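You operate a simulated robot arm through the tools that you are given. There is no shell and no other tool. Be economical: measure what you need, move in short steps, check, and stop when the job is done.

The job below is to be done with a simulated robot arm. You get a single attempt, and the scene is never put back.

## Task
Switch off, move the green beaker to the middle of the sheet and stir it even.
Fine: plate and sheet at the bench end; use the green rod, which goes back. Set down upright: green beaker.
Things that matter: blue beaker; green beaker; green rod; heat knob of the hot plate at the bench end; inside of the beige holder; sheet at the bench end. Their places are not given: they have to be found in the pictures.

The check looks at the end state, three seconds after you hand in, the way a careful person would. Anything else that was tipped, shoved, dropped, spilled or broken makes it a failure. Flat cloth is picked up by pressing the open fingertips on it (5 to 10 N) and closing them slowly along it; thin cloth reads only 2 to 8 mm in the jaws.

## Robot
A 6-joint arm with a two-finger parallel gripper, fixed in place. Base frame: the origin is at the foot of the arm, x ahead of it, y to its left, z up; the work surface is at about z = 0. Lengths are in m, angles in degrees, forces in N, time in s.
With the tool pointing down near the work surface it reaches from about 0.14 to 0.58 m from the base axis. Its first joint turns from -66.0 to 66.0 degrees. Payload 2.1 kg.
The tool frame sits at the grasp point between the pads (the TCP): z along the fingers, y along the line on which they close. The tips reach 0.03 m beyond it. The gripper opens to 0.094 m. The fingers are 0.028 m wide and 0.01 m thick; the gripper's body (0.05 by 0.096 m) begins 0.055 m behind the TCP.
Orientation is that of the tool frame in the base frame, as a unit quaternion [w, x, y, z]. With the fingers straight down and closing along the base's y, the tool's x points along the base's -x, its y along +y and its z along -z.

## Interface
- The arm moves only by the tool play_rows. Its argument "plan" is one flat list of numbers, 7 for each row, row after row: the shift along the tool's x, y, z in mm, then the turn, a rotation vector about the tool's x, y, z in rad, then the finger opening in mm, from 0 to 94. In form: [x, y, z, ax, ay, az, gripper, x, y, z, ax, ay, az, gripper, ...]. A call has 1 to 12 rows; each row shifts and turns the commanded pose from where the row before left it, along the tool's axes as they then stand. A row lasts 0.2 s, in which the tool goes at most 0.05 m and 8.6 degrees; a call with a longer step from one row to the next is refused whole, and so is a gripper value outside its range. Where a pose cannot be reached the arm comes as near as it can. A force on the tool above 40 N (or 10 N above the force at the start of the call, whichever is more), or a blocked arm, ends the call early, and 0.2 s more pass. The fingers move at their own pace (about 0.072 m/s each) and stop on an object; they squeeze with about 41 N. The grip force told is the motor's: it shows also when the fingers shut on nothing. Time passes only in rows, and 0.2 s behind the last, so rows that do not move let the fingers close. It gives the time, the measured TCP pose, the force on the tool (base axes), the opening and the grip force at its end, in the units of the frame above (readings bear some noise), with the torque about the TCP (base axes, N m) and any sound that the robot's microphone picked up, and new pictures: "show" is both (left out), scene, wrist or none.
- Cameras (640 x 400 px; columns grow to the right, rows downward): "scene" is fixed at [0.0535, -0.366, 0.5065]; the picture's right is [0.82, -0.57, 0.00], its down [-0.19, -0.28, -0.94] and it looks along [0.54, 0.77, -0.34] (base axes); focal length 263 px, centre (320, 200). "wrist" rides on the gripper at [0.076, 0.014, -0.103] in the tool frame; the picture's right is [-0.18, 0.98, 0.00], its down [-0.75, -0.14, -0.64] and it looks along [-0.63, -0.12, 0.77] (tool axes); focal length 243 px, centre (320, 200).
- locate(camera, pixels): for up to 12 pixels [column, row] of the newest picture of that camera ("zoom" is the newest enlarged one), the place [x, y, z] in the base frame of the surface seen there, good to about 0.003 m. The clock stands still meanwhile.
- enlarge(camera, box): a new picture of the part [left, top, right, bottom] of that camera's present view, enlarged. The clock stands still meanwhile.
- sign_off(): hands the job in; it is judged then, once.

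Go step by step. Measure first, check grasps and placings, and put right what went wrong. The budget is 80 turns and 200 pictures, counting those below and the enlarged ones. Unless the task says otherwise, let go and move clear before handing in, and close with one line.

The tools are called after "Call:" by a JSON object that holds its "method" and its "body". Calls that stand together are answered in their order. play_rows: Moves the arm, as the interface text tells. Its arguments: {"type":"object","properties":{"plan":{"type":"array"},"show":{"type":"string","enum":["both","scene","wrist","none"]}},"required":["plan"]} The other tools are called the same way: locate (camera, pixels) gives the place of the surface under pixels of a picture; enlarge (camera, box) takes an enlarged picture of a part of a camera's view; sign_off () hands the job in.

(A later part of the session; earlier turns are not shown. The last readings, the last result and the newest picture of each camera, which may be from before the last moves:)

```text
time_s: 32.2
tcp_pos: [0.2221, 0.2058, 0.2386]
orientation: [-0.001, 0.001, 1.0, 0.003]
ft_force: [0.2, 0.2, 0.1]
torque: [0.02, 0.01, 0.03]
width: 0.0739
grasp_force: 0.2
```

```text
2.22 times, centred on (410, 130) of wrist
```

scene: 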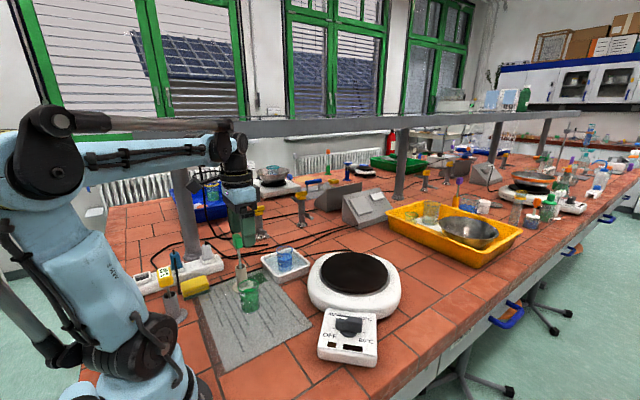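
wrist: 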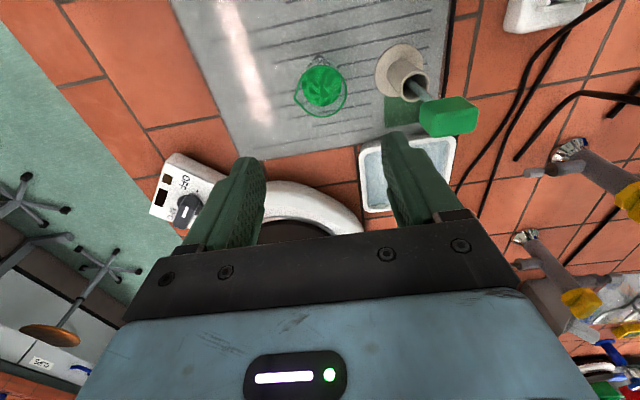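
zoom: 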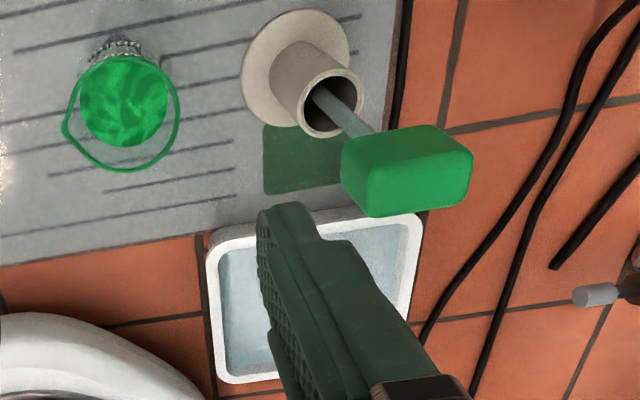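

The beaker stands upright at the sheet's middle. Now I'll measure the rod handle in the wrist zoom (handle near (405,165)) and beaker rim.

Call:
{"method": "locate", "body": {"camera": "zoom", "pixels": [[375, 205], [462, 192], [470, 160], [380, 180], [420, 190], [345, 160], [435, 132], [395, 150], [350, 125], [300, 110], [360, 85], [330, 75]]}}

Call:
{"method": "locate", "body": {"camera": "scene", "pixels": [[234, 236], [237, 247], [242, 246], [239, 235], [237, 256], [239, 262], [235, 240], [251, 281], [241, 285], [259, 283], [248, 291], [240, 241]]}}

Call:
{"method": "enlarge", "body": {"camera": "scene", "box": [215, 225, 275, 265]}}

```text
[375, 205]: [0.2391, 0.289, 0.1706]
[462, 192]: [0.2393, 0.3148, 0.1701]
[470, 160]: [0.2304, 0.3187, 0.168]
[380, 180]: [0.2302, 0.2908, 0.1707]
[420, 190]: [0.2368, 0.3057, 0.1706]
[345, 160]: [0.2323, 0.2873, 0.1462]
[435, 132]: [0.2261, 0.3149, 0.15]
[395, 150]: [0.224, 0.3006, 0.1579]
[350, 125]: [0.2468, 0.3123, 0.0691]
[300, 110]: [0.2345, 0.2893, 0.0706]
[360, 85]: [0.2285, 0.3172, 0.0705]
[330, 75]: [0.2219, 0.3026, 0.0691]
```

```text
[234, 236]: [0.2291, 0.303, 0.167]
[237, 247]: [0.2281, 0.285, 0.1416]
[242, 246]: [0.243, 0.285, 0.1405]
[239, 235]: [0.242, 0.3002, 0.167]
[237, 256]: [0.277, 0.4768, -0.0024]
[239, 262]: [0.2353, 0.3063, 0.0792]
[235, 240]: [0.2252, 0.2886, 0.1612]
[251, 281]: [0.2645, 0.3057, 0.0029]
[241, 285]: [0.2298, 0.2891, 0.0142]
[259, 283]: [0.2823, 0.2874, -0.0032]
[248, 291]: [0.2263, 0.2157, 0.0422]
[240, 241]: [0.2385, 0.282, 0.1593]
```

```text
10.00 times, centred on (245, 245) of scene
```

zoom: 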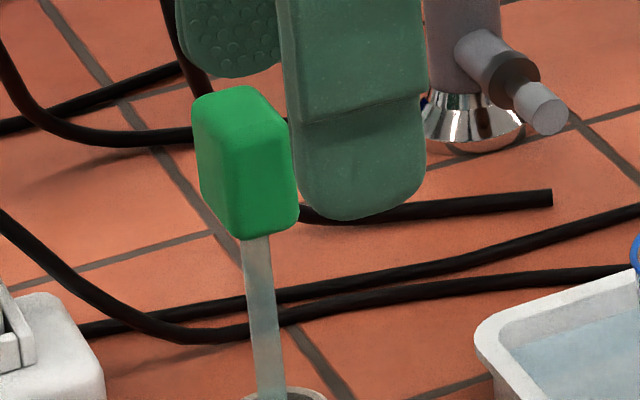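

Handle spans x 0.224–0.2425, y 0.286–0.319, z 0.14–0.171, with the holder mouth centred at (0.235,0.303,0.07). I'll turn the gripper 90° so it closes along x, then go above the handle.

Call:
{"method": "play_rows", "body": {"plan": [0, 0, 0, 0, 0, -0.1428, 74, 0, 0, 0, 0, 0, -0.1428, 74, 0, 0, 0, 0, 0, -0.1428, 74, 0, 0, 0, 0, 0, -0.1428, 74, 0, 0, 0, 0, 0, -0.1428, 74, 0, 0, 0, 0, 0, -0.1428, 74, 0, 0, 0, 0, 0, -0.1428, 74, 0, 0, 0, 0, 0, -0.1428, 74, 0, 0, 0, 0, 0, -0.1428, 60, 0, 0, 0, 0, 0, -0.1428, 50, 0, 0, 0, 0, 0, -0.1428, 50], "show": "none"}}

Call:
{"method": "play_rows", "body": {"plan": [-30, -3, 0, 0, 0, 0, 50, -30, -3, 0, 0, 0, 0, 50, -20, -2, 0, 0, 0, 0, 50, 0, 0, 0, 0, 0, 0, 50]}}

```text
time_s: 34.6
tcp_pos: [0.2207, 0.2073, 0.2369]
orientation: [-0.001, 0.707, -0.707, -0.003]
ft_force: [-0.3, 1.0, -0.2]
torque: [-0.03, 0.0, 0.02]
width: 0.0499
grasp_force: 0.0
```

```text
time_s: 35.6
tcp_pos: [0.2266, 0.2879, 0.2386]
orientation: [0.001, -0.707, 0.707, 0.004]
ft_force: [-0.3, -0.3, -0.3]
torque: [0.0, 0.02, 0.01]
width: 0.05
grasp_force: 0.0
```

scene: 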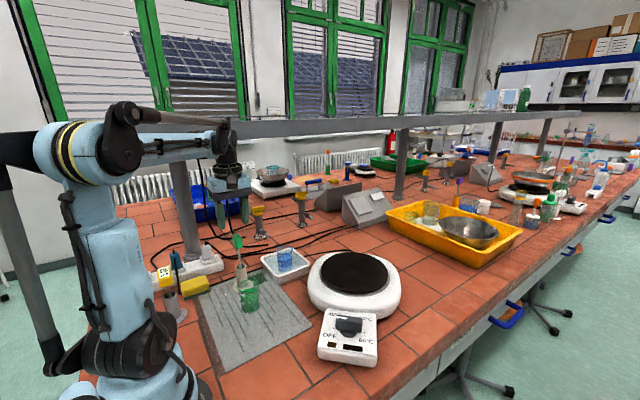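
wrist: 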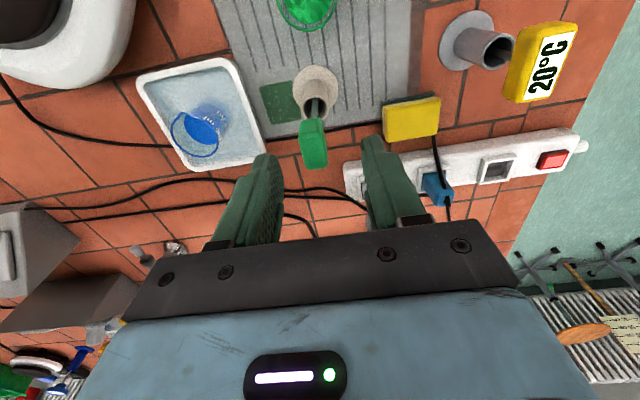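

The handle is visible at (313,143) between the fingers. I'll measure its sides once more.

Call:
{"method": "enlarge", "body": {"camera": "wrist", "box": [260, 50, 370, 180]}}

Call:
{"method": "locate", "body": {"camera": "wrist", "pixels": [[304, 160], [326, 158], [303, 148], [324, 145], [314, 165], [313, 155], [302, 130], [322, 126], [318, 105], [310, 118], [314, 148], [314, 135]]}}

```text
3.08 times, centred on (315, 115) of wrist
```

zoom: 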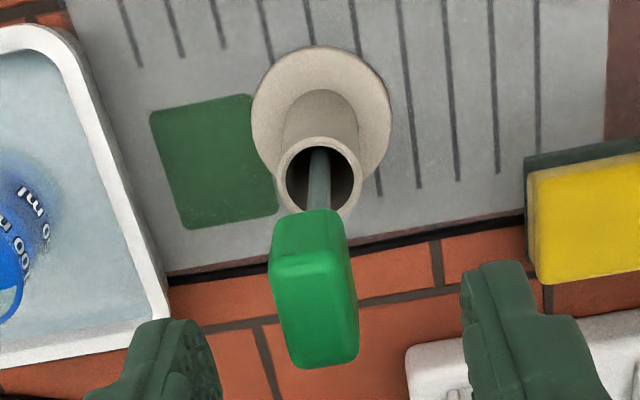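

```text
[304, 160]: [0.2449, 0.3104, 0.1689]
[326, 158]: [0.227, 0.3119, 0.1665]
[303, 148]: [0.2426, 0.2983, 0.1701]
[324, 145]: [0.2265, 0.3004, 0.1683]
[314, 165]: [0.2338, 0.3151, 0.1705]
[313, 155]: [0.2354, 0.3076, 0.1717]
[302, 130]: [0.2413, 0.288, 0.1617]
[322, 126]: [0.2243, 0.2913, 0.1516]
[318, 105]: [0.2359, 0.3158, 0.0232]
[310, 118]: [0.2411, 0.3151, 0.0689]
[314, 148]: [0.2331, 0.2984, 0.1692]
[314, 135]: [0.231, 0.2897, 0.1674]
```

The handle is yawed about -8°; its centre is (0.2346, 0.302). I'll centre, yaw to match, and descend over it.

Call:
{"method": "play_rows", "body": {"plan": [-14, -8, 0, 0, 0, 0, 50, 0, 0, 0, 0, 0, 0.135, 50, 0, 0, 0, 0, 0, 0, 50, 0, 0, 20, 0, 0, 0, 50, 0, 0, 25, 0, 0, 0, 50, 0, 0, 20, 0, 0, 0, 50, 0, 0, 18, 0, 0, 0, 50, 0, 0, 0, 0, 0, 0, 50]}}

Call:
{"method": "enlarge", "body": {"camera": "scene", "box": [210, 210, 280, 270]}}

```text
time_s: 37.4
tcp_pos: [0.2356, 0.3012, 0.1545]
orientation: [0.0, -0.657, 0.753, 0.002]
ft_force: [0.5, -0.1, 0.4]
torque: [0.03, -0.01, 0.01]
width: 0.05
grasp_force: 0.0
```

scene: 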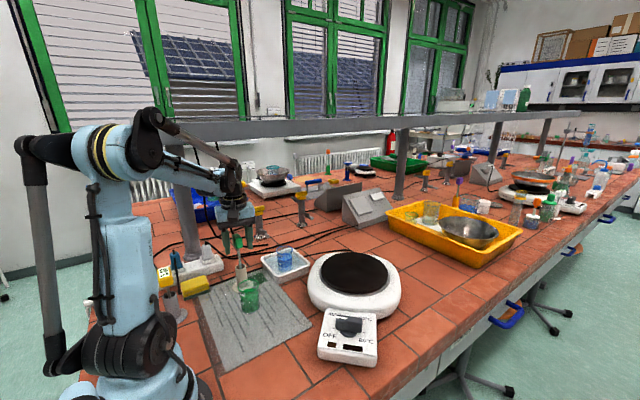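
wrist: 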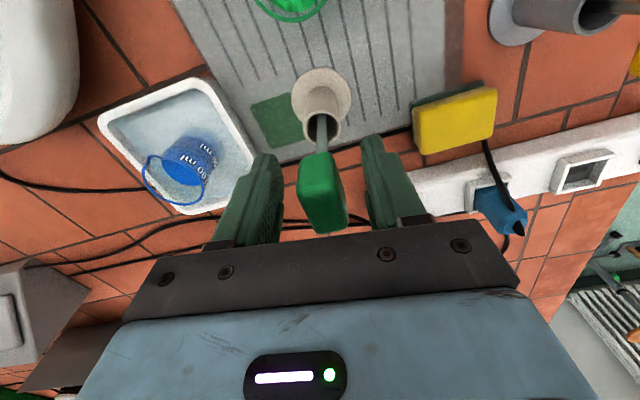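

```text
6.67 times, centred on (245, 240) of scene
```

zoom: 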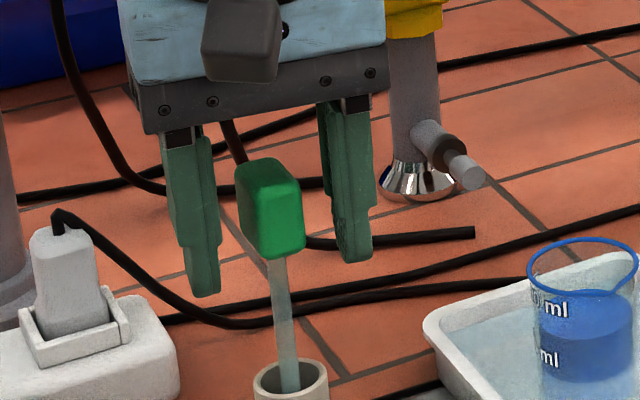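

Call:
{"method": "locate", "body": {"camera": "wrist", "pixels": [[301, 195], [305, 225], [333, 175], [343, 205], [305, 180], [318, 230], [338, 225], [310, 165], [320, 157], [330, 195], [320, 200], [319, 140]]}}

Call:
{"method": "enlarge", "body": {"camera": "wrist", "box": [240, 120, 400, 250]}}

```text
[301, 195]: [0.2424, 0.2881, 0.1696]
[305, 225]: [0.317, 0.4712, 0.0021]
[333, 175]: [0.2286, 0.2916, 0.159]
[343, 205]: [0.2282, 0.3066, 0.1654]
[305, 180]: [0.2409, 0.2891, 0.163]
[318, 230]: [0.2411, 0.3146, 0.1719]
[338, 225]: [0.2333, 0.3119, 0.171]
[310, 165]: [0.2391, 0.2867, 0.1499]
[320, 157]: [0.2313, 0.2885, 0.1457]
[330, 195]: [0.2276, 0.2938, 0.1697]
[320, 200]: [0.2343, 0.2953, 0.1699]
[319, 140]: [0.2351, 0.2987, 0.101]
```

```text
3.08 times, centred on (320, 185) of wrist
```

zoom: 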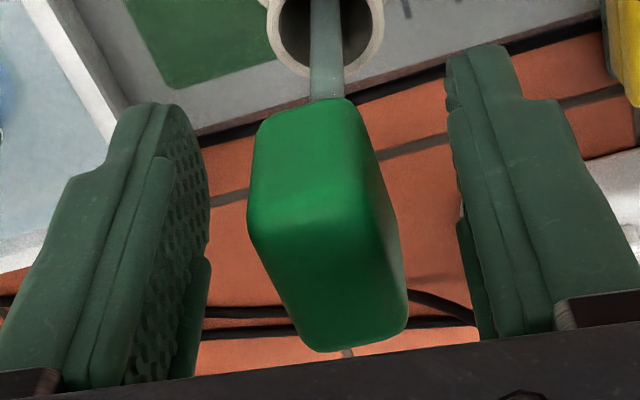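

The edges now show the handle is actually square to the base axes (the earlier estimate was noise), so I'll undo the yaw and close gently.

Call:
{"method": "play_rows", "body": {"plan": [0, 0, 0, 0, 0, -0.135, 50, 0, 0, 0, 0, 0, 0, 50], "show": "wrist"}}

Call:
{"method": "enlarge", "body": {"camera": "wrist", "box": [240, 120, 400, 250]}}

```text
time_s: 38.0
tcp_pos: [0.2355, 0.3011, 0.1534]
orientation: [0.0, -0.707, 0.707, 0.003]
ft_force: [-0.4, 0.6, 0.4]
torque: [0.03, -0.02, -0.02]
width: 0.05
grasp_force: 0.1
```

wrist: 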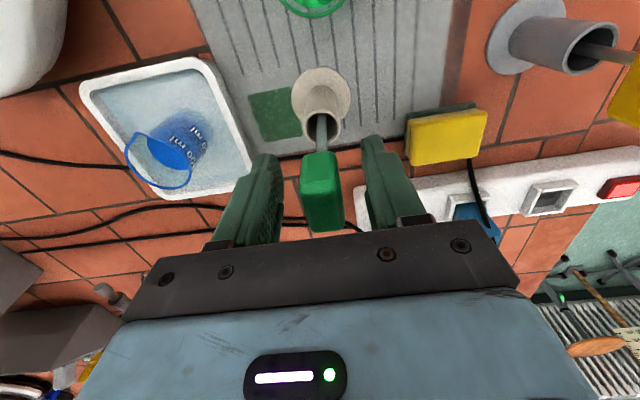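

```text
3.08 times, centred on (320, 185) of wrist
```

zoom: 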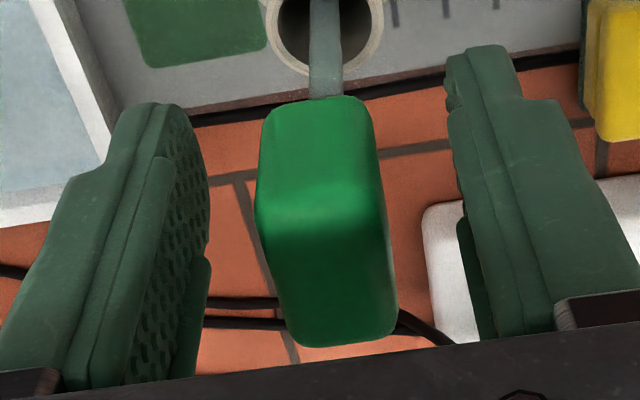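

Now it looks square between the fingers. Closing.

Call:
{"method": "play_rows", "body": {"plan": [0, 0, 0, 0, 0, 0, 40, 0, 0, 0, 0, 0, 0, 32, 0, 0, 0, 0, 0, 0, 26, 0, 0, 0, 0, 0, 0, 22, 0, 0, 0, 0, 0, 0, 18, 0, 0, 0, 0, 0, 0, 14, 0, 0, 0, 0, 0, 0, 10, 0, 0, 0, 0, 0, 0, 10]}}

Call:
{"method": "enlarge", "body": {"camera": "scene", "box": [210, 210, 280, 320]}}

```text
time_s: 39.8
tcp_pos: [0.236, 0.3012, 0.1548]
orientation: [0.001, -0.707, 0.707, 0.003]
ft_force: [-0.2, -0.7, 0.5]
torque: [0.01, 0.05, 0.01]
width: 0.0233
grasp_force: 40.8
```

scene: 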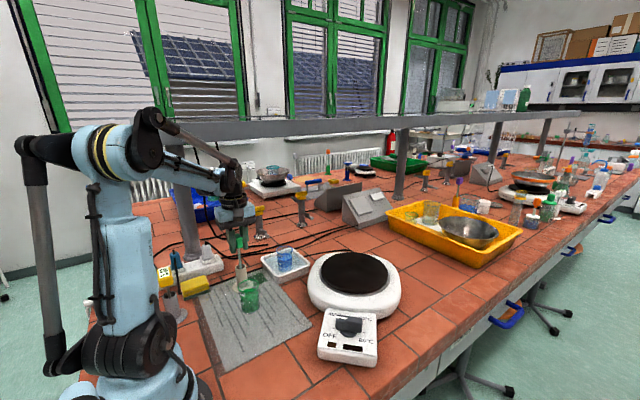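
wrist: 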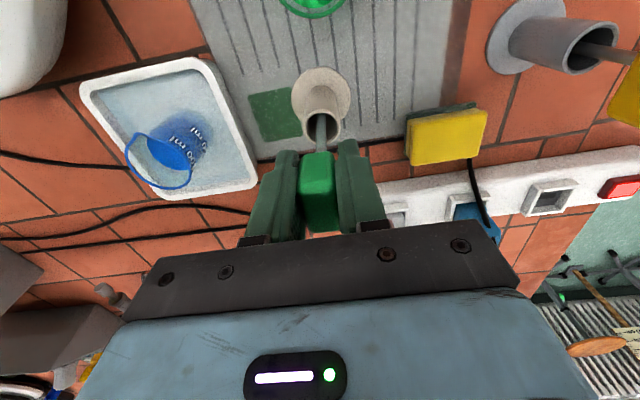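

```text
3.64 times, centred on (245, 265) of scene
```

zoom: 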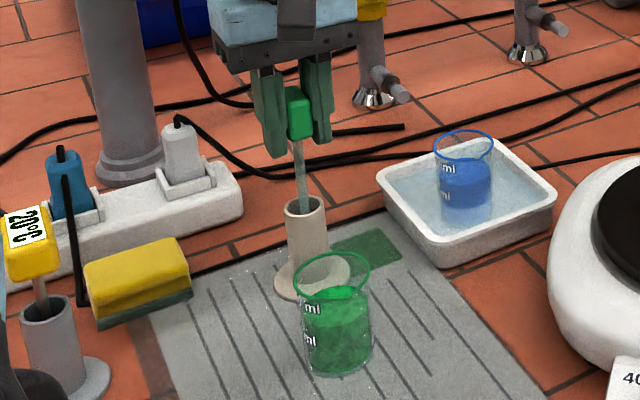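

Handle gripped (23 mm). Lifting the rod straight out.

Call:
{"method": "play_rows", "body": {"plan": [0, 0, -5, 0, 0, 0, 10, 0, 0, -10, 0, 0, 0, 10, 0, 0, -15, 0, 0, 0, 10, 0, 0, -15, 0, 0, 0, 10, 0, 0, -15, 0, 0, 0, 10, 0, 0, -15, 0, 0, 0, 10, 0, 0, -10, 0, 0, 0, 10, 0, 0, 0, 0, 0, 0, 10]}}

Call:
{"method": "enlarge", "body": {"camera": "scene", "box": [210, 190, 290, 320]}}

```text
time_s: 41.6
tcp_pos: [0.2368, 0.3013, 0.2399]
orientation: [0.0, -0.707, 0.707, 0.003]
ft_force: [0.6, 0.3, -0.4]
torque: [0.01, -0.02, -0.02]
width: 0.0235
grasp_force: 41.0
```

scene: 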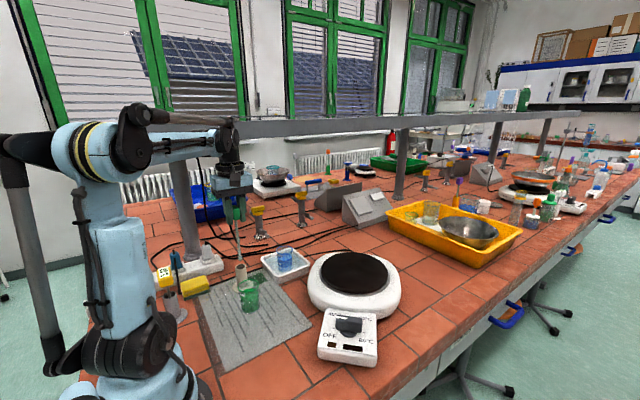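
wrist: 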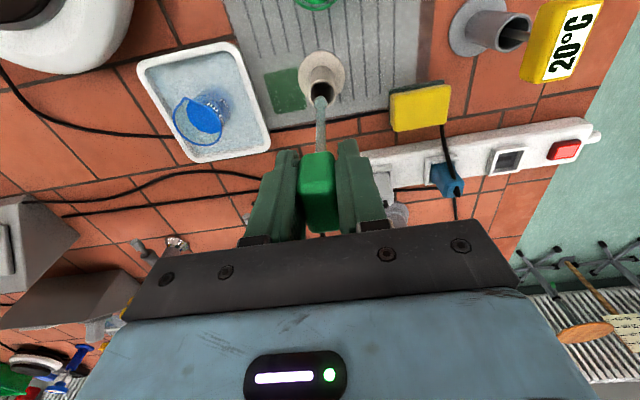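

```text
3.08 times, centred on (250, 255) of scene
```

zoom: 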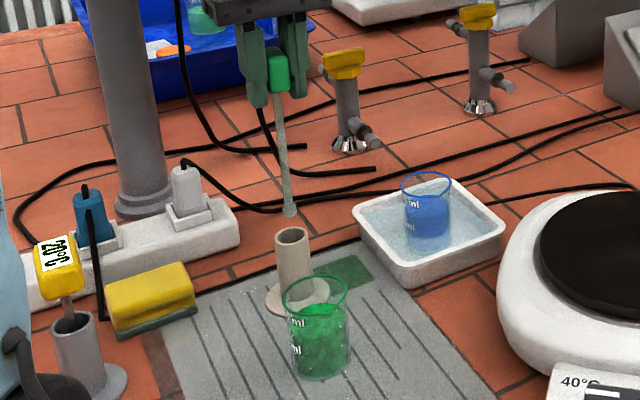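

The rod is fully out, tip near zoom (289,213). I'll measure the tip and rod relative to the handle, and the beaker rim.

Call:
{"method": "locate", "body": {"camera": "zoom", "pixels": [[289, 212], [287, 195], [283, 150], [280, 110], [288, 205], [316, 277], [285, 294], [347, 292], [313, 311], [318, 378], [293, 233], [292, 228]]}}

Call:
{"method": "locate", "body": {"camera": "wrist", "pixels": [[320, 98], [320, 105], [321, 130], [322, 145], [320, 101], [324, 92]]}}

Call:
{"method": "enlarge", "body": {"camera": "scene", "box": [220, 240, 280, 320]}}

```text
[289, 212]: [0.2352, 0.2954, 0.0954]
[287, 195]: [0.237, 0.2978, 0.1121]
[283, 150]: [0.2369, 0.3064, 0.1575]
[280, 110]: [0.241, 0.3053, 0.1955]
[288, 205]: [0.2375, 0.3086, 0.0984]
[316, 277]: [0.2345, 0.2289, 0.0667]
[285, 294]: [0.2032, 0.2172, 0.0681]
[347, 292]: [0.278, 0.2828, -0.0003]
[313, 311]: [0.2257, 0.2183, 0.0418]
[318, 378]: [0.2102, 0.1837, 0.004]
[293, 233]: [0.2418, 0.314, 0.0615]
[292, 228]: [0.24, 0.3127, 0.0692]
```

```text
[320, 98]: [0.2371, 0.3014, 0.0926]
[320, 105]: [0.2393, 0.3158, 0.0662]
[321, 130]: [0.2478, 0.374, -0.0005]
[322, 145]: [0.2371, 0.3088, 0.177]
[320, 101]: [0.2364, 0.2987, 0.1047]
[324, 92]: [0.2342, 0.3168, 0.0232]
```

```text
5.00 times, centred on (250, 280) of scene
```

zoom: 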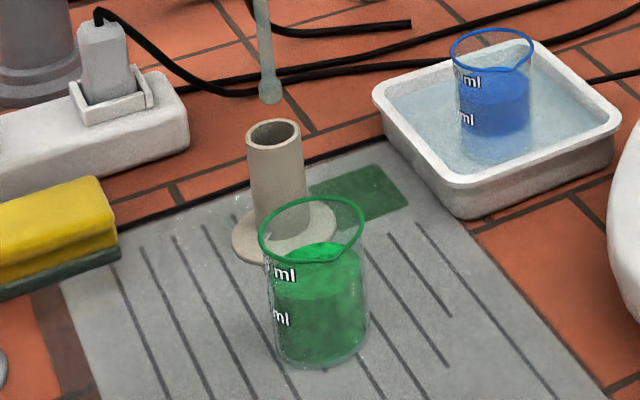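

Call:
{"method": "locate", "body": {"camera": "zoom", "pixels": [[312, 199], [261, 235], [363, 222], [318, 262], [262, 250], [364, 240], [318, 367], [277, 350], [363, 340], [300, 235], [340, 245], [320, 300]]}}

```text
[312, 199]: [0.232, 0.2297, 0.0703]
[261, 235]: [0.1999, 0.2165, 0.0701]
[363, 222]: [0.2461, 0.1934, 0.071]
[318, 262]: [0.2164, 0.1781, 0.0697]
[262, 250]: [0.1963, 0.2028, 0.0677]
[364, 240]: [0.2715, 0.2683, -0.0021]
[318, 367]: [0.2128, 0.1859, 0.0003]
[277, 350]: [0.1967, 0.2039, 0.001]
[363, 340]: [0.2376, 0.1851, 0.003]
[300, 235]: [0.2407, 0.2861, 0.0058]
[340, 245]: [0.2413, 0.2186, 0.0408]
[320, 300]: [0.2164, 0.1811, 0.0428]
```

The tip hangs at (0.237,0.302,0.093), 147 mm below the TCP; the beaker centre is (0.221,0.206) with liquid up to z≈0.042. I'll move the rod above the beaker and check.

Call:
{"method": "play_rows", "body": {"plan": [10, 1.6, -5, 0, 0, 0, 10, 20, 3.3, 0, 0, 0, 0, 10, 20, 3.3, 0, 0, 0, 0, 10, 20, 3.3, 0, 0, 0, 0, 10, 15, 2.5, 0, 0, 0, 0, 10, 10, 1.6, 0, 0, 0, 0, 10, 0, 0, 0, 0, 0, 0, 10]}}

Call:
{"method": "enlarge", "body": {"camera": "scene", "box": [210, 210, 290, 320]}}

Call:
{"method": "enlarge", "body": {"camera": "wrist", "box": [240, 30, 400, 180]}}

```text
time_s: 43.2
tcp_pos: [0.2201, 0.2043, 0.2448]
orientation: [-0.002, 0.707, -0.707, -0.003]
ft_force: [-0.5, 0.3, -0.8]
torque: [0.02, -0.02, 0.0]
width: 0.0231
grasp_force: 41.0
```

scene: 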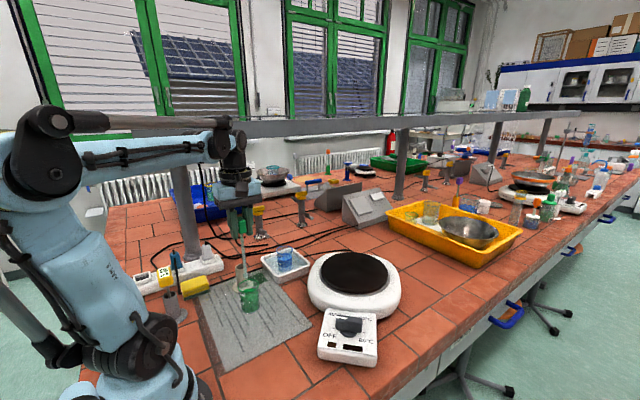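
wrist: 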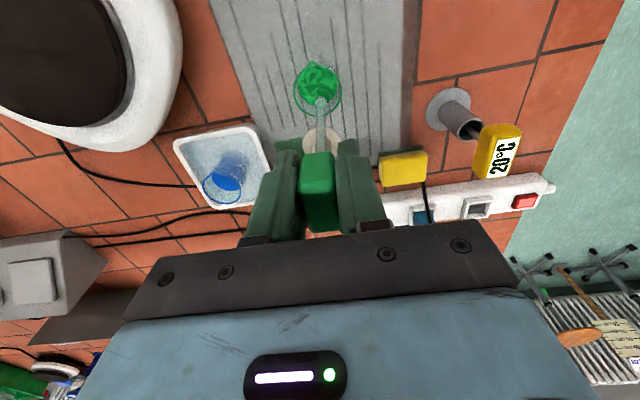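

```text
3.64 times, centred on (250, 265) of scene
```

zoom: 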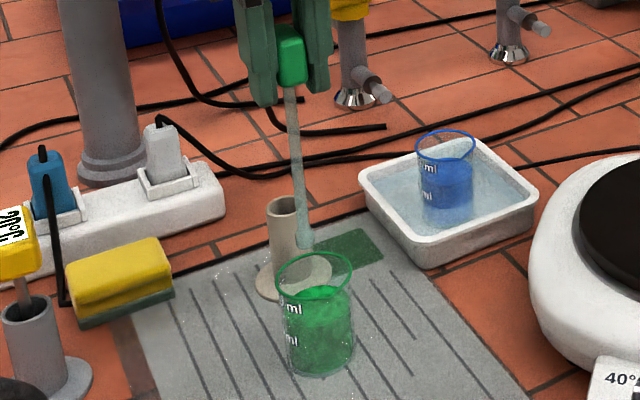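

```text
2.67 times, centred on (320, 105) of wrist
```

zoom: 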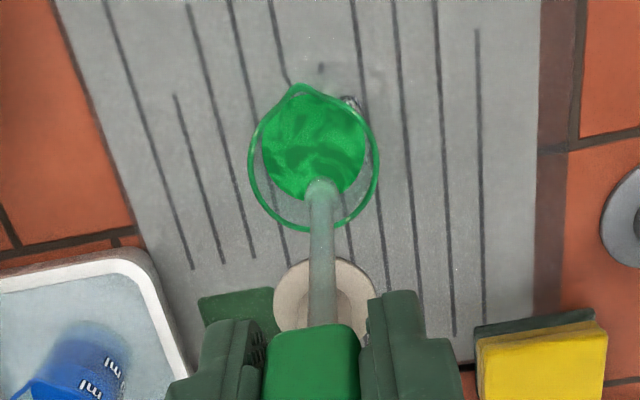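

The tip is above the rim opening, at wrist zoom (322,185). I'll measure tip and rim in this view.

Call:
{"method": "locate", "body": {"camera": "zoom", "pixels": [[321, 184], [321, 190], [322, 215], [315, 228], [250, 160], [379, 158], [297, 86], [345, 100], [270, 213], [365, 205], [260, 120], [368, 120]]}}

```text
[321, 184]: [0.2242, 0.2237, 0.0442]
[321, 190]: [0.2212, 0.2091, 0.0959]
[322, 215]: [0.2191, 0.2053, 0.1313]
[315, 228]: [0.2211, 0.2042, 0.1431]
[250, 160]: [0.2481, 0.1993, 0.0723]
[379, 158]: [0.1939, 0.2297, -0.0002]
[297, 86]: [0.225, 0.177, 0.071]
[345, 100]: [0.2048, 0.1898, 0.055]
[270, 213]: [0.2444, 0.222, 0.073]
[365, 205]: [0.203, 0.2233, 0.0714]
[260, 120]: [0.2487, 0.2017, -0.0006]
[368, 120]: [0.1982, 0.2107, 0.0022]
```

The tip is within ~2 mm of the beaker centre (0.222,0.206). Lowering it into the liquid to about 14 mm above the bench.

Call:
{"method": "play_rows", "body": {"plan": [0, -0.5, 10, 0, 0, 0, 10, 0, 0, 15, 0, 0, 0, 10, 0, 0, 15, 0, 0, 0, 10, 0, 0, 15, 0, 0, 0, 10, 0, 0, 12, 0, 0, 0, 10, 0, 0, 10, 0, 0, 0, 10, 0, 0, 7, 0, 0, 0, 10, 0, 0, 0, 0, 0, 0, 10]}}

Call:
{"method": "enlarge", "body": {"camera": "scene", "box": [220, 220, 290, 320]}}

Call:
{"method": "enlarge", "body": {"camera": "wrist", "box": [240, 30, 400, 180]}}

```text
time_s: 45.0
tcp_pos: [0.223, 0.2059, 0.1604]
orientation: [0.0, -0.707, 0.707, 0.004]
ft_force: [-0.1, 0.6, 0.1]
torque: [-0.01, 0.03, -0.02]
width: 0.023
grasp_force: 41.2
```

scene: 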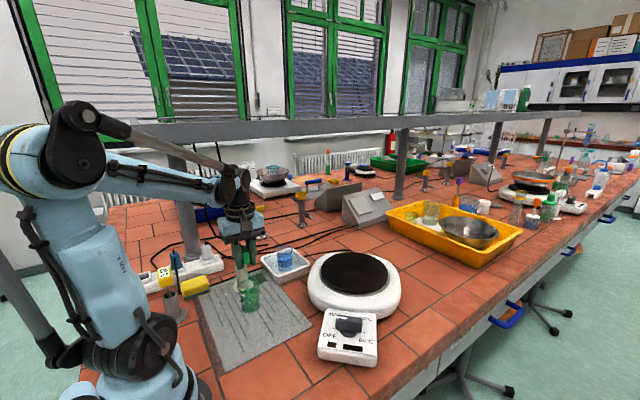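
wrist: 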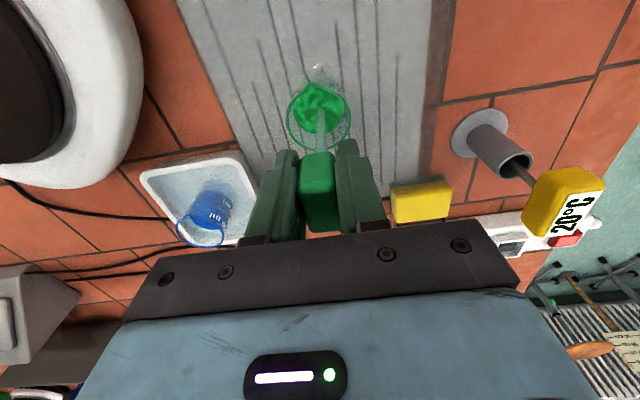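

```text
4.00 times, centred on (255, 270) of scene
```

zoom: 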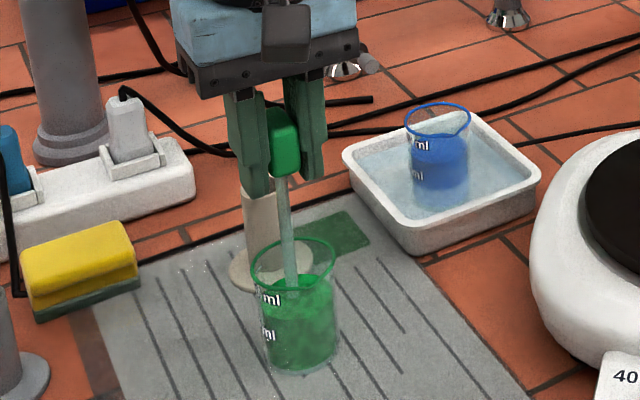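

```text
2.67 times, centred on (320, 105) of wrist
```

zoom: 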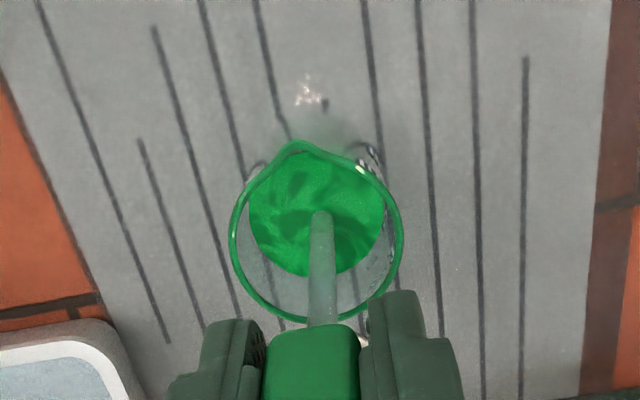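

The rod enters the liquid near its centre with no contact force. Stirring with small circles (radius 9 mm).

Call:
{"method": "play_rows", "body": {"plan": [9, 0, 0, 0, 0, 0, 10, -4.5, 7.8, 0, 0, 0, 0, 10, -9, 0, 0, 0, 0, 0, 10, -4.5, -7.8, 0, 0, 0, 0, 10, 4.5, -7.8, 0, 0, 0, 0, 10, 9, 0, 0, 0, 0, 0, 10, 4.5, 7.8, 0, 0, 0, 0, 10, -4.5, 7.8, 0, 0, 0, 0, 10, -9, 0, 0, 0, 0, 0, 10, -4.5, -7.8, 0, 0, 0, 0, 10, 4.5, -7.8, 0, 0, 0, 0, 10, 9, 0, 0, 0, 0, 0, 10], "show": "none"}}

Call:
{"method": "play_rows", "body": {"plan": [4.5, 7.8, 0, 0, 0, 0, 10, -4.5, 7.8, 0, 0, 0, 0, 10, -9, 0, 0, 0, 0, 0, 10, -4.5, -7.8, 0, 0, 0, 0, 10, 4.5, -7.8, 0, 0, 0, 0, 10, 9, 0, 0, 0, 0, 0, 10, 4.5, 7.8, 0, 0, 0, 0, 10, -4.5, 7.8, 0, 0, 0, 0, 10, -9, 0, 0, 0, 0, 0, 10, -4.5, -7.8, 0, 0, 0, 0, 10, 4.5, -7.8, 0, 0, 0, 0, 10, 9, 0, 0, 0, 0, 0, 10]}}

Call:
{"method": "enlarge", "body": {"camera": "scene", "box": [220, 220, 290, 320]}}

Call:
{"method": "enlarge", "body": {"camera": "wrist", "box": [240, 30, 400, 180]}}

```text
time_s: 47.6
tcp_pos: [0.228, 0.2013, 0.1604]
orientation: [0.001, -0.707, 0.708, 0.003]
ft_force: [0.2, -0.3, -0.2]
torque: [0.01, 0.0, -0.01]
width: 0.0233
grasp_force: 40.8
```

```text
time_s: 50.2
tcp_pos: [0.2288, 0.2017, 0.162]
orientation: [0.001, -0.707, 0.707, 0.004]
ft_force: [0.2, -0.4, 0.1]
torque: [-0.03, 0.02, -0.02]
width: 0.0231
grasp_force: 40.4
```

scene: 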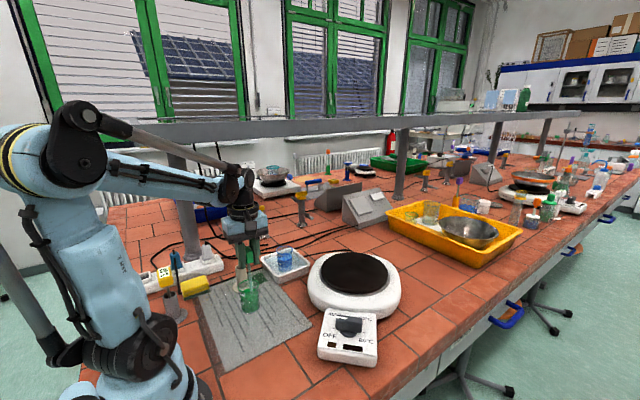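
wrist: 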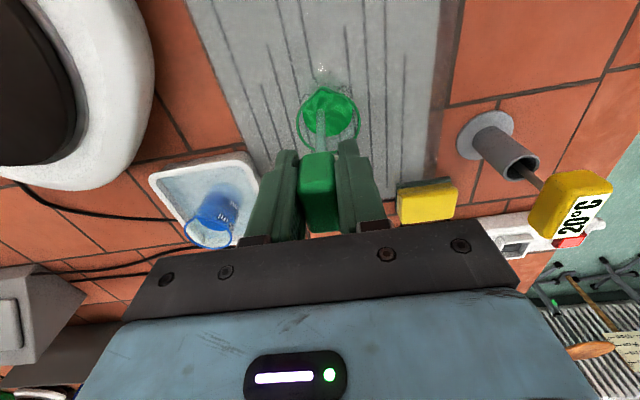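

```text
4.00 times, centred on (255, 270) of scene
```

zoom: 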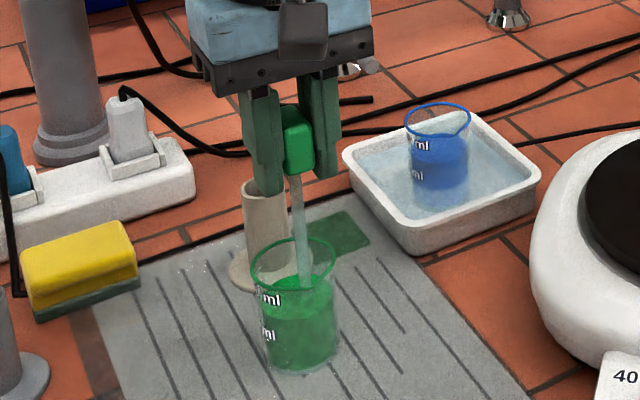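

```text
2.67 times, centred on (320, 105) of wrist
```

zoom: 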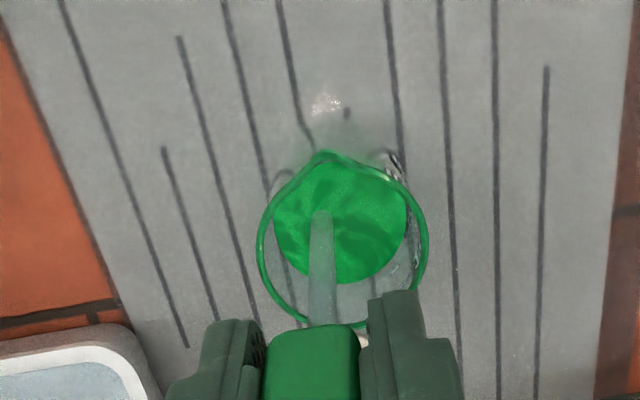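

The streaks are fading but not gone. I'll keep stirring.

Call:
{"method": "play_rows", "body": {"plan": [4.5, 7.8, 0, 0, 0, 0, 10, -4.5, 7.8, 0, 0, 0, 0, 10, -9, 0, 0, 0, 0, 0, 10, -4.5, -7.8, 0, 0, 0, 0, 10, 4.5, -7.8, 0, 0, 0, 0, 10, 9, 0, 0, 0, 0, 0, 10, 4.5, 7.8, 0, 0, 0, 0, 10, -4.5, 7.8, 0, 0, 0, 0, 10, -9, 0, 0, 0, 0, 0, 10, -4.5, -7.8, 0, 0, 0, 0, 10, 4.5, -7.8, 0, 0, 0, 0, 10, 9, 0, 0, 0, 0, 0, 10], "show": "none"}}

Call:
{"method": "play_rows", "body": {"plan": [4.5, 7.8, 0, 0, 0, 0, 10, -4.5, 7.8, 0, 0, 0, 0, 10, -9, 0, 0, 0, 0, 0, 10, -4.5, -7.8, 0, 0, 0, 0, 10, 4.5, -7.8, 0, 0, 0, 0, 10, 9, 0, 0, 0, 0, 0, 10, 4.5, 7.8, 0, 0, 0, 0, 10, -4.5, 7.8, 0, 0, 0, 0, 10, -9, 0, 0, 0, 0, 0, 10, -4.5, -7.8, 0, 0, 0, 0, 10, 4.5, -7.8, 0, 0, 0, 0, 10, 9, 0, 0, 0, 0, 0, 10], "show": "none"}}

Call:
{"method": "play_rows", "body": {"plan": [4.5, 7.8, 0, 0, 0, 0, 10, -4.5, 7.8, 0, 0, 0, 0, 10, -9, 0, 0, 0, 0, 0, 10, -4.5, -7.8, 0, 0, 0, 0, 10, 4.5, -7.8, 0, 0, 0, 0, 10, 9, 0, 0, 0, 0, 0, 10, 4.5, 7.8, 0, 0, 0, 0, 10, -4.5, 7.8, 0, 0, 0, 0, 10, -9, 0, 0, 0, 0, 0, 10, -4.5, -7.8, 0, 0, 0, 0, 10, 4.5, -7.8, 0, 0, 0, 0, 10, 9, 0, 0, 0, 0, 0, 10]}}

Call:
{"method": "enlarge", "body": {"camera": "scene", "box": [220, 220, 290, 320]}}

Call:
{"method": "enlarge", "body": {"camera": "wrist", "box": [240, 30, 400, 180]}}

```text
time_s: 52.8
tcp_pos: [0.2288, 0.2027, 0.161]
orientation: [-0.001, 0.707, -0.707, -0.004]
ft_force: [0.7, -1.3, 0.1]
torque: [0.03, 0.0, 0.01]
width: 0.0229
grasp_force: 41.2
```

```text
time_s: 55.4
tcp_pos: [0.2273, 0.2014, 0.1604]
orientation: [0.001, -0.707, 0.707, 0.003]
ft_force: [0.1, -0.3, -0.2]
torque: [-0.03, -0.01, 0.0]
width: 0.0231
grasp_force: 40.9
```

```text
time_s: 58.0
tcp_pos: [0.2279, 0.2027, 0.1607]
orientation: [0.0, 0.707, -0.707, -0.003]
ft_force: [-0.1, 0.4, -0.7]
torque: [-0.01, 0.0, -0.01]
width: 0.023
grasp_force: 40.8
```

scene: 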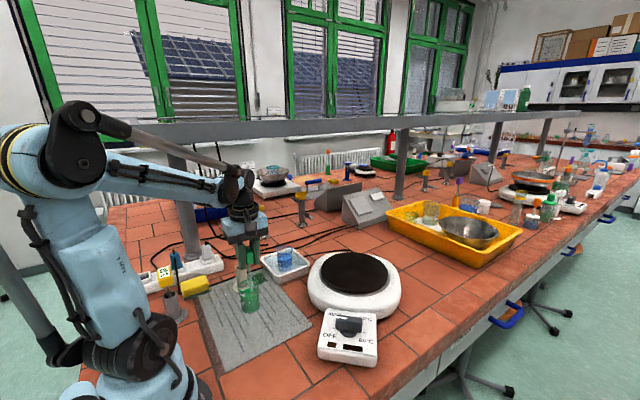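
wrist: 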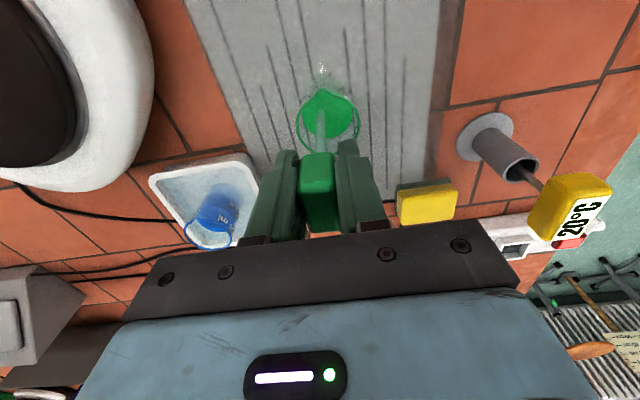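

```text
4.00 times, centred on (255, 270) of scene
```

zoom: 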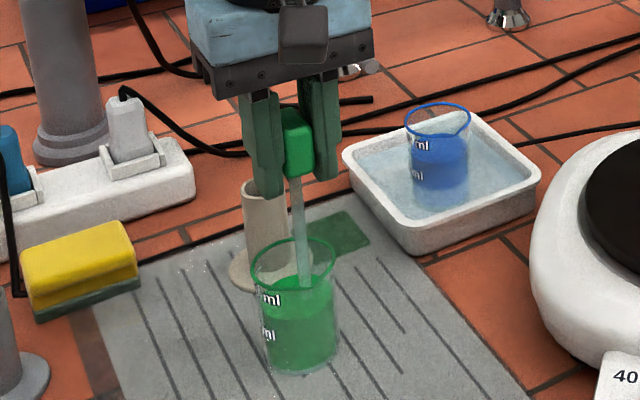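

```text
2.67 times, centred on (320, 105) of wrist
```

zoom: 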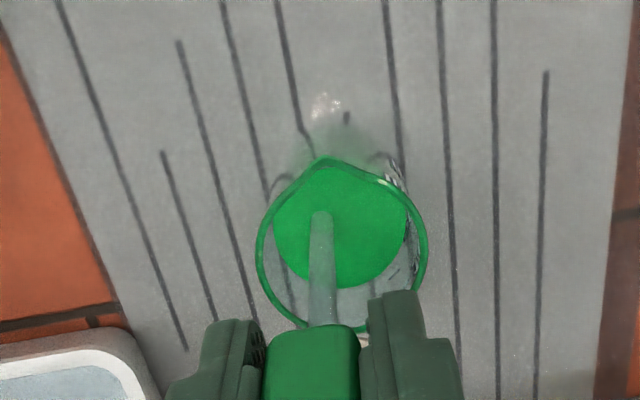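

The liquid now looks an even green in both views. Two more circles for margin, then back to centre.

Call:
{"method": "play_rows", "body": {"plan": [4.5, 7.8, 0, 0, 0, 0, 10, -4.5, 7.8, 0, 0, 0, 0, 10, -9, 0, 0, 0, 0, 0, 10, -4.5, -7.8, 0, 0, 0, 0, 10, 4.5, -7.8, 0, 0, 0, 0, 10, 9, 0, 0, 0, 0, 0, 10, 4.5, 7.8, 0, 0, 0, 0, 10, -4.5, 7.8, 0, 0, 0, 0, 10, -9, 0, 0, 0, 0, 0, 10, -4.5, -7.8, 0, 0, 0, 0, 10, 4.5, -7.8, 0, 0, 0, 0, 10, 4.5, 7.8, 0, 0, 0, 0, 10], "show": "none"}}

Call:
{"method": "play_rows", "body": {"plan": [0, 0, 0, 0, 0, 0, 10, 0, 0, -8, 0, 0, 0, 10, 0, 0, -10, 0, 0, 0, 10, 0, 0, -12, 0, 0, 0, 10, 0, 0, -12, 0, 0, 0, 10, 0, 0, -12, 0, 0, 0, 10, 0, 0, -12, 0, 0, 0, 10, 0, 0, -12, 0, 0, 0, 10, 0, 0, -10, 0, 0, 0, 10, 0, 0, 0, 0, 0, 0, 10, 0, 0, 0, 0, 0, 0, 10, 0, 0, 0, 0, 0, 0, 10]}}

Call:
{"method": "enlarge", "body": {"camera": "scene", "box": [220, 220, 290, 320]}}

```text
time_s: 60.6
tcp_pos: [0.2207, 0.2052, 0.1603]
orientation: [0.0, 0.707, -0.707, -0.003]
ft_force: [-0.4, -0.1, -0.7]
torque: [0.02, -0.02, -0.01]
width: 0.0232
grasp_force: 41.1
```

```text
time_s: 63.2
tcp_pos: [0.2218, 0.2056, 0.2491]
orientation: [-0.001, 0.707, -0.707, -0.003]
ft_force: [0.9, -0.8, 0.3]
torque: [0.02, 0.0, 0.0]
width: 0.0235
grasp_force: 40.9
```

scene: 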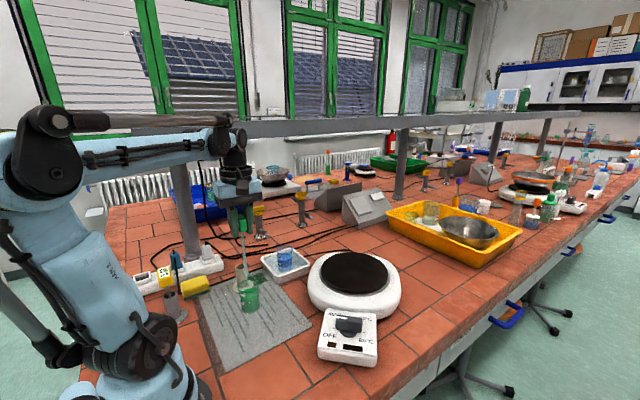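
wrist: 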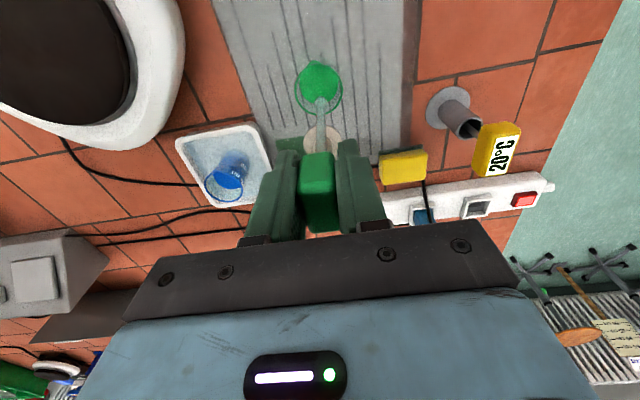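

```text
4.00 times, centred on (255, 270) of scene
```

zoom: 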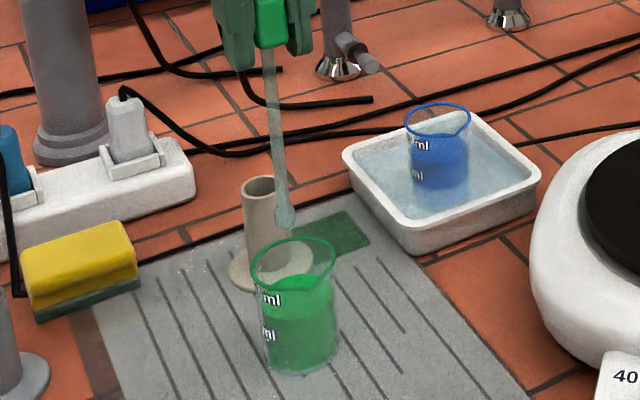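

Liquid is even and the rod is clear of the rim. Moving it back above the holder mouth.

Call:
{"method": "play_rows", "body": {"plan": [-10, -1.6, 0, 0, 0, 0, 10, -20, -3.2, 0, 0, 0, 0, 10, -20, -3.2, 0, 0, 0, 0, 10, -20, -3.2, 0, 0, 0, 0, 10, -15, -2.4, 0, 0, 0, 0, 10, -10, -1.5, 0, 0, 0, 0, 10, 0, 0, 0, 0, 0, 0, 10]}}

Call:
{"method": "enlarge", "body": {"camera": "scene", "box": [220, 220, 270, 300]}}

Call:
{"method": "enlarge", "body": {"camera": "wrist", "box": [260, 40, 380, 160]}}

```text
time_s: 64.8
tcp_pos: [0.2376, 0.2999, 0.248]
orientation: [0.0, 0.707, -0.707, -0.003]
ft_force: [0.4, 0.6, 0.3]
torque: [-0.03, 0.01, 0.0]
width: 0.0231
grasp_force: 40.7
```

scene: 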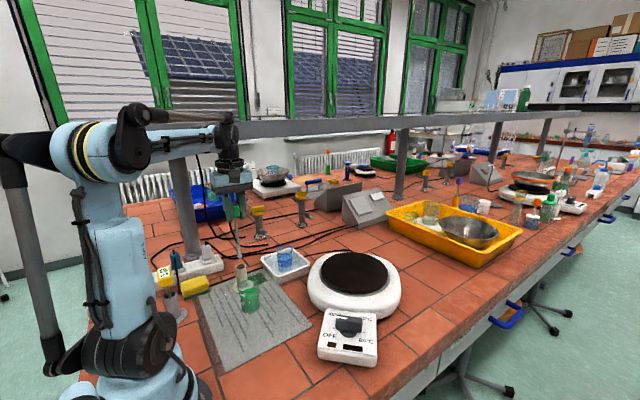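
wrist: 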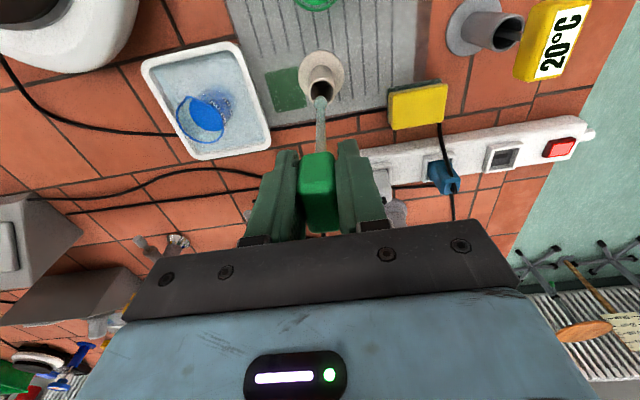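

```text
5.00 times, centred on (245, 260) of scene
```

zoom: 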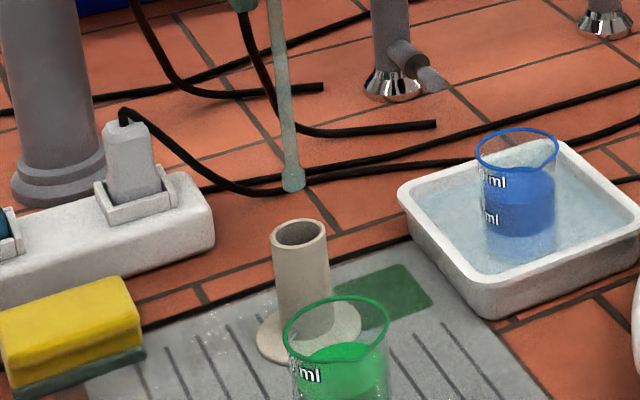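

```text
3.33 times, centred on (320, 100) of wrist
```

zoom: 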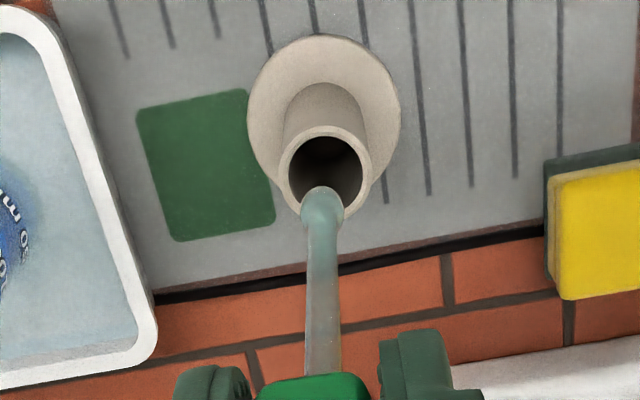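

Call:
{"method": "locate", "body": {"camera": "zoom", "pixels": [[322, 195], [322, 205], [322, 215], [324, 130], [282, 175], [368, 175], [285, 160], [363, 158], [295, 205], [355, 203], [322, 240], [322, 270]]}}

Call:
{"method": "locate", "body": {"camera": "scene", "pixels": [[239, 257], [240, 264], [244, 265.5], [234.5, 268], [240, 270], [238.5, 250], [237.5, 240]]}}

```text
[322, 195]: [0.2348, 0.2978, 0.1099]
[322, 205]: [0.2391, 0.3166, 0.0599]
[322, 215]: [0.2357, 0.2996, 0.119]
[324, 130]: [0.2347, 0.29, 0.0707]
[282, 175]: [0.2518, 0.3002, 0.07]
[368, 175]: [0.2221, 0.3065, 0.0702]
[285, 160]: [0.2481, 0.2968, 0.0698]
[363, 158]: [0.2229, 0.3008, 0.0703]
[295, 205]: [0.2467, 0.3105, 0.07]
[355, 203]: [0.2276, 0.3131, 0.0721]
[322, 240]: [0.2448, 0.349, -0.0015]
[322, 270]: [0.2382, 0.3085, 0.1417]
```

```text
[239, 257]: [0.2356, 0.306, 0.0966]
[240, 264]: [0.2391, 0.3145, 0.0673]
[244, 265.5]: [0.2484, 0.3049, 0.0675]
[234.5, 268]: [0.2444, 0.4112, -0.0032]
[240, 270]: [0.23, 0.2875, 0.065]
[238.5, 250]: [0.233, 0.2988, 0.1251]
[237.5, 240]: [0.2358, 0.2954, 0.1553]
```

Mouth centre (0.2365,0.303), tip about (0.2355,0.300): a 2.5 mm shift in y, then lower the rod in.

Call:
{"method": "play_rows", "body": {"plan": [-2.5, -0.5, 0, 0, 0, 0, 10, 0, 0, 10, 0, 0, 0, 10, 0, 0, 12, 0, 0, 0, 10, 0, 0, 12, 0, 0, 0, 10, 0, 0, 12, 0, 0, 0, 10, 0, 0, 12, 0, 0, 0, 10, 0, 0, 12, 0, 0, 0, 10, 0, 0, 10, 0, 0, 0, 10, 0, 0, 6, 0, 0, 0, 10, 0, 0, 0, 0, 0, 0, 10]}}

Call:
{"method": "enlarge", "body": {"camera": "scene", "box": [210, 210, 280, 320]}}

```text
time_s: 67.0
tcp_pos: [0.2364, 0.3037, 0.1623]
orientation: [0.0, -0.707, 0.708, 0.003]
ft_force: [0.8, -0.1, -0.5]
torque: [0.0, -0.01, 0.03]
width: 0.0231
grasp_force: 40.7
```

scene: 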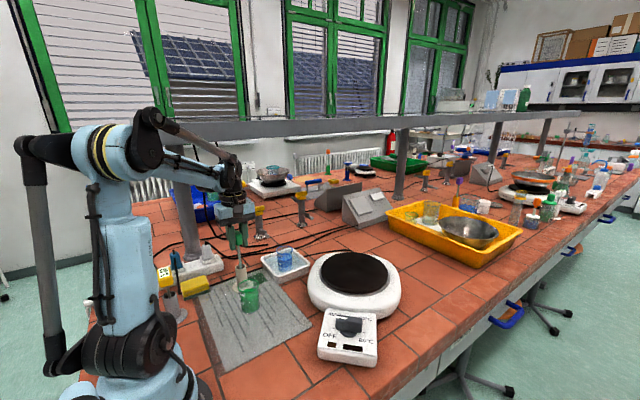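
wrist: 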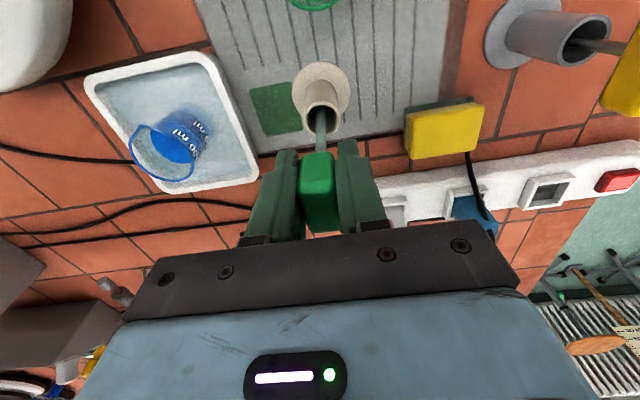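

```text
3.64 times, centred on (245, 265) of scene
```

zoom: 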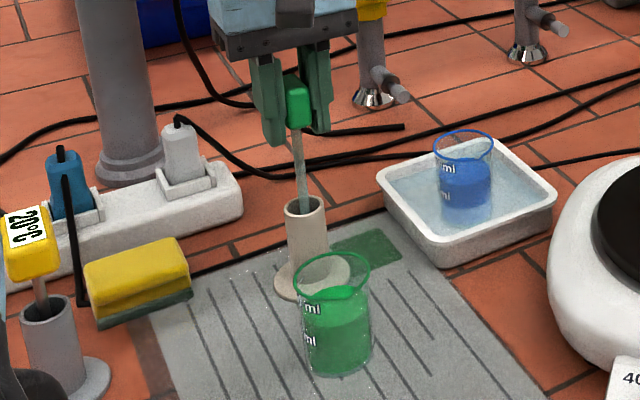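

The rod is in the holder. Lowering the last few mm in small steps.

Call:
{"method": "play_rows", "body": {"plan": [0, 0, 3, 0, 0, 0, 10, 0, 0, 2, 0, 0, 0, 10, 0, 0, 1, 0, 0, 0, 10, 0, 0, 0, 0, 0, 0, 10], "show": "none"}}

Call:
{"method": "play_rows", "body": {"plan": [0, 0, 1, 0, 0, 0, 10, 0, 0, 0, 0, 0, 0, 10], "show": "none"}}

```text
time_s: 68.0
tcp_pos: [0.2364, 0.3036, 0.1558]
orientation: [0.0, 0.707, -0.707, -0.003]
ft_force: [0.6, 0.2, -1.2]
torque: [0.01, -0.01, 0.03]
width: 0.0232
grasp_force: 41.0
```

```text
time_s: 68.6
tcp_pos: [0.2366, 0.3043, 0.1556]
orientation: [0.001, -0.707, 0.707, 0.003]
ft_force: [0.4, -0.1, -0.7]
torque: [-0.02, 0.01, -0.02]
width: 0.0232
grasp_force: 41.2
```

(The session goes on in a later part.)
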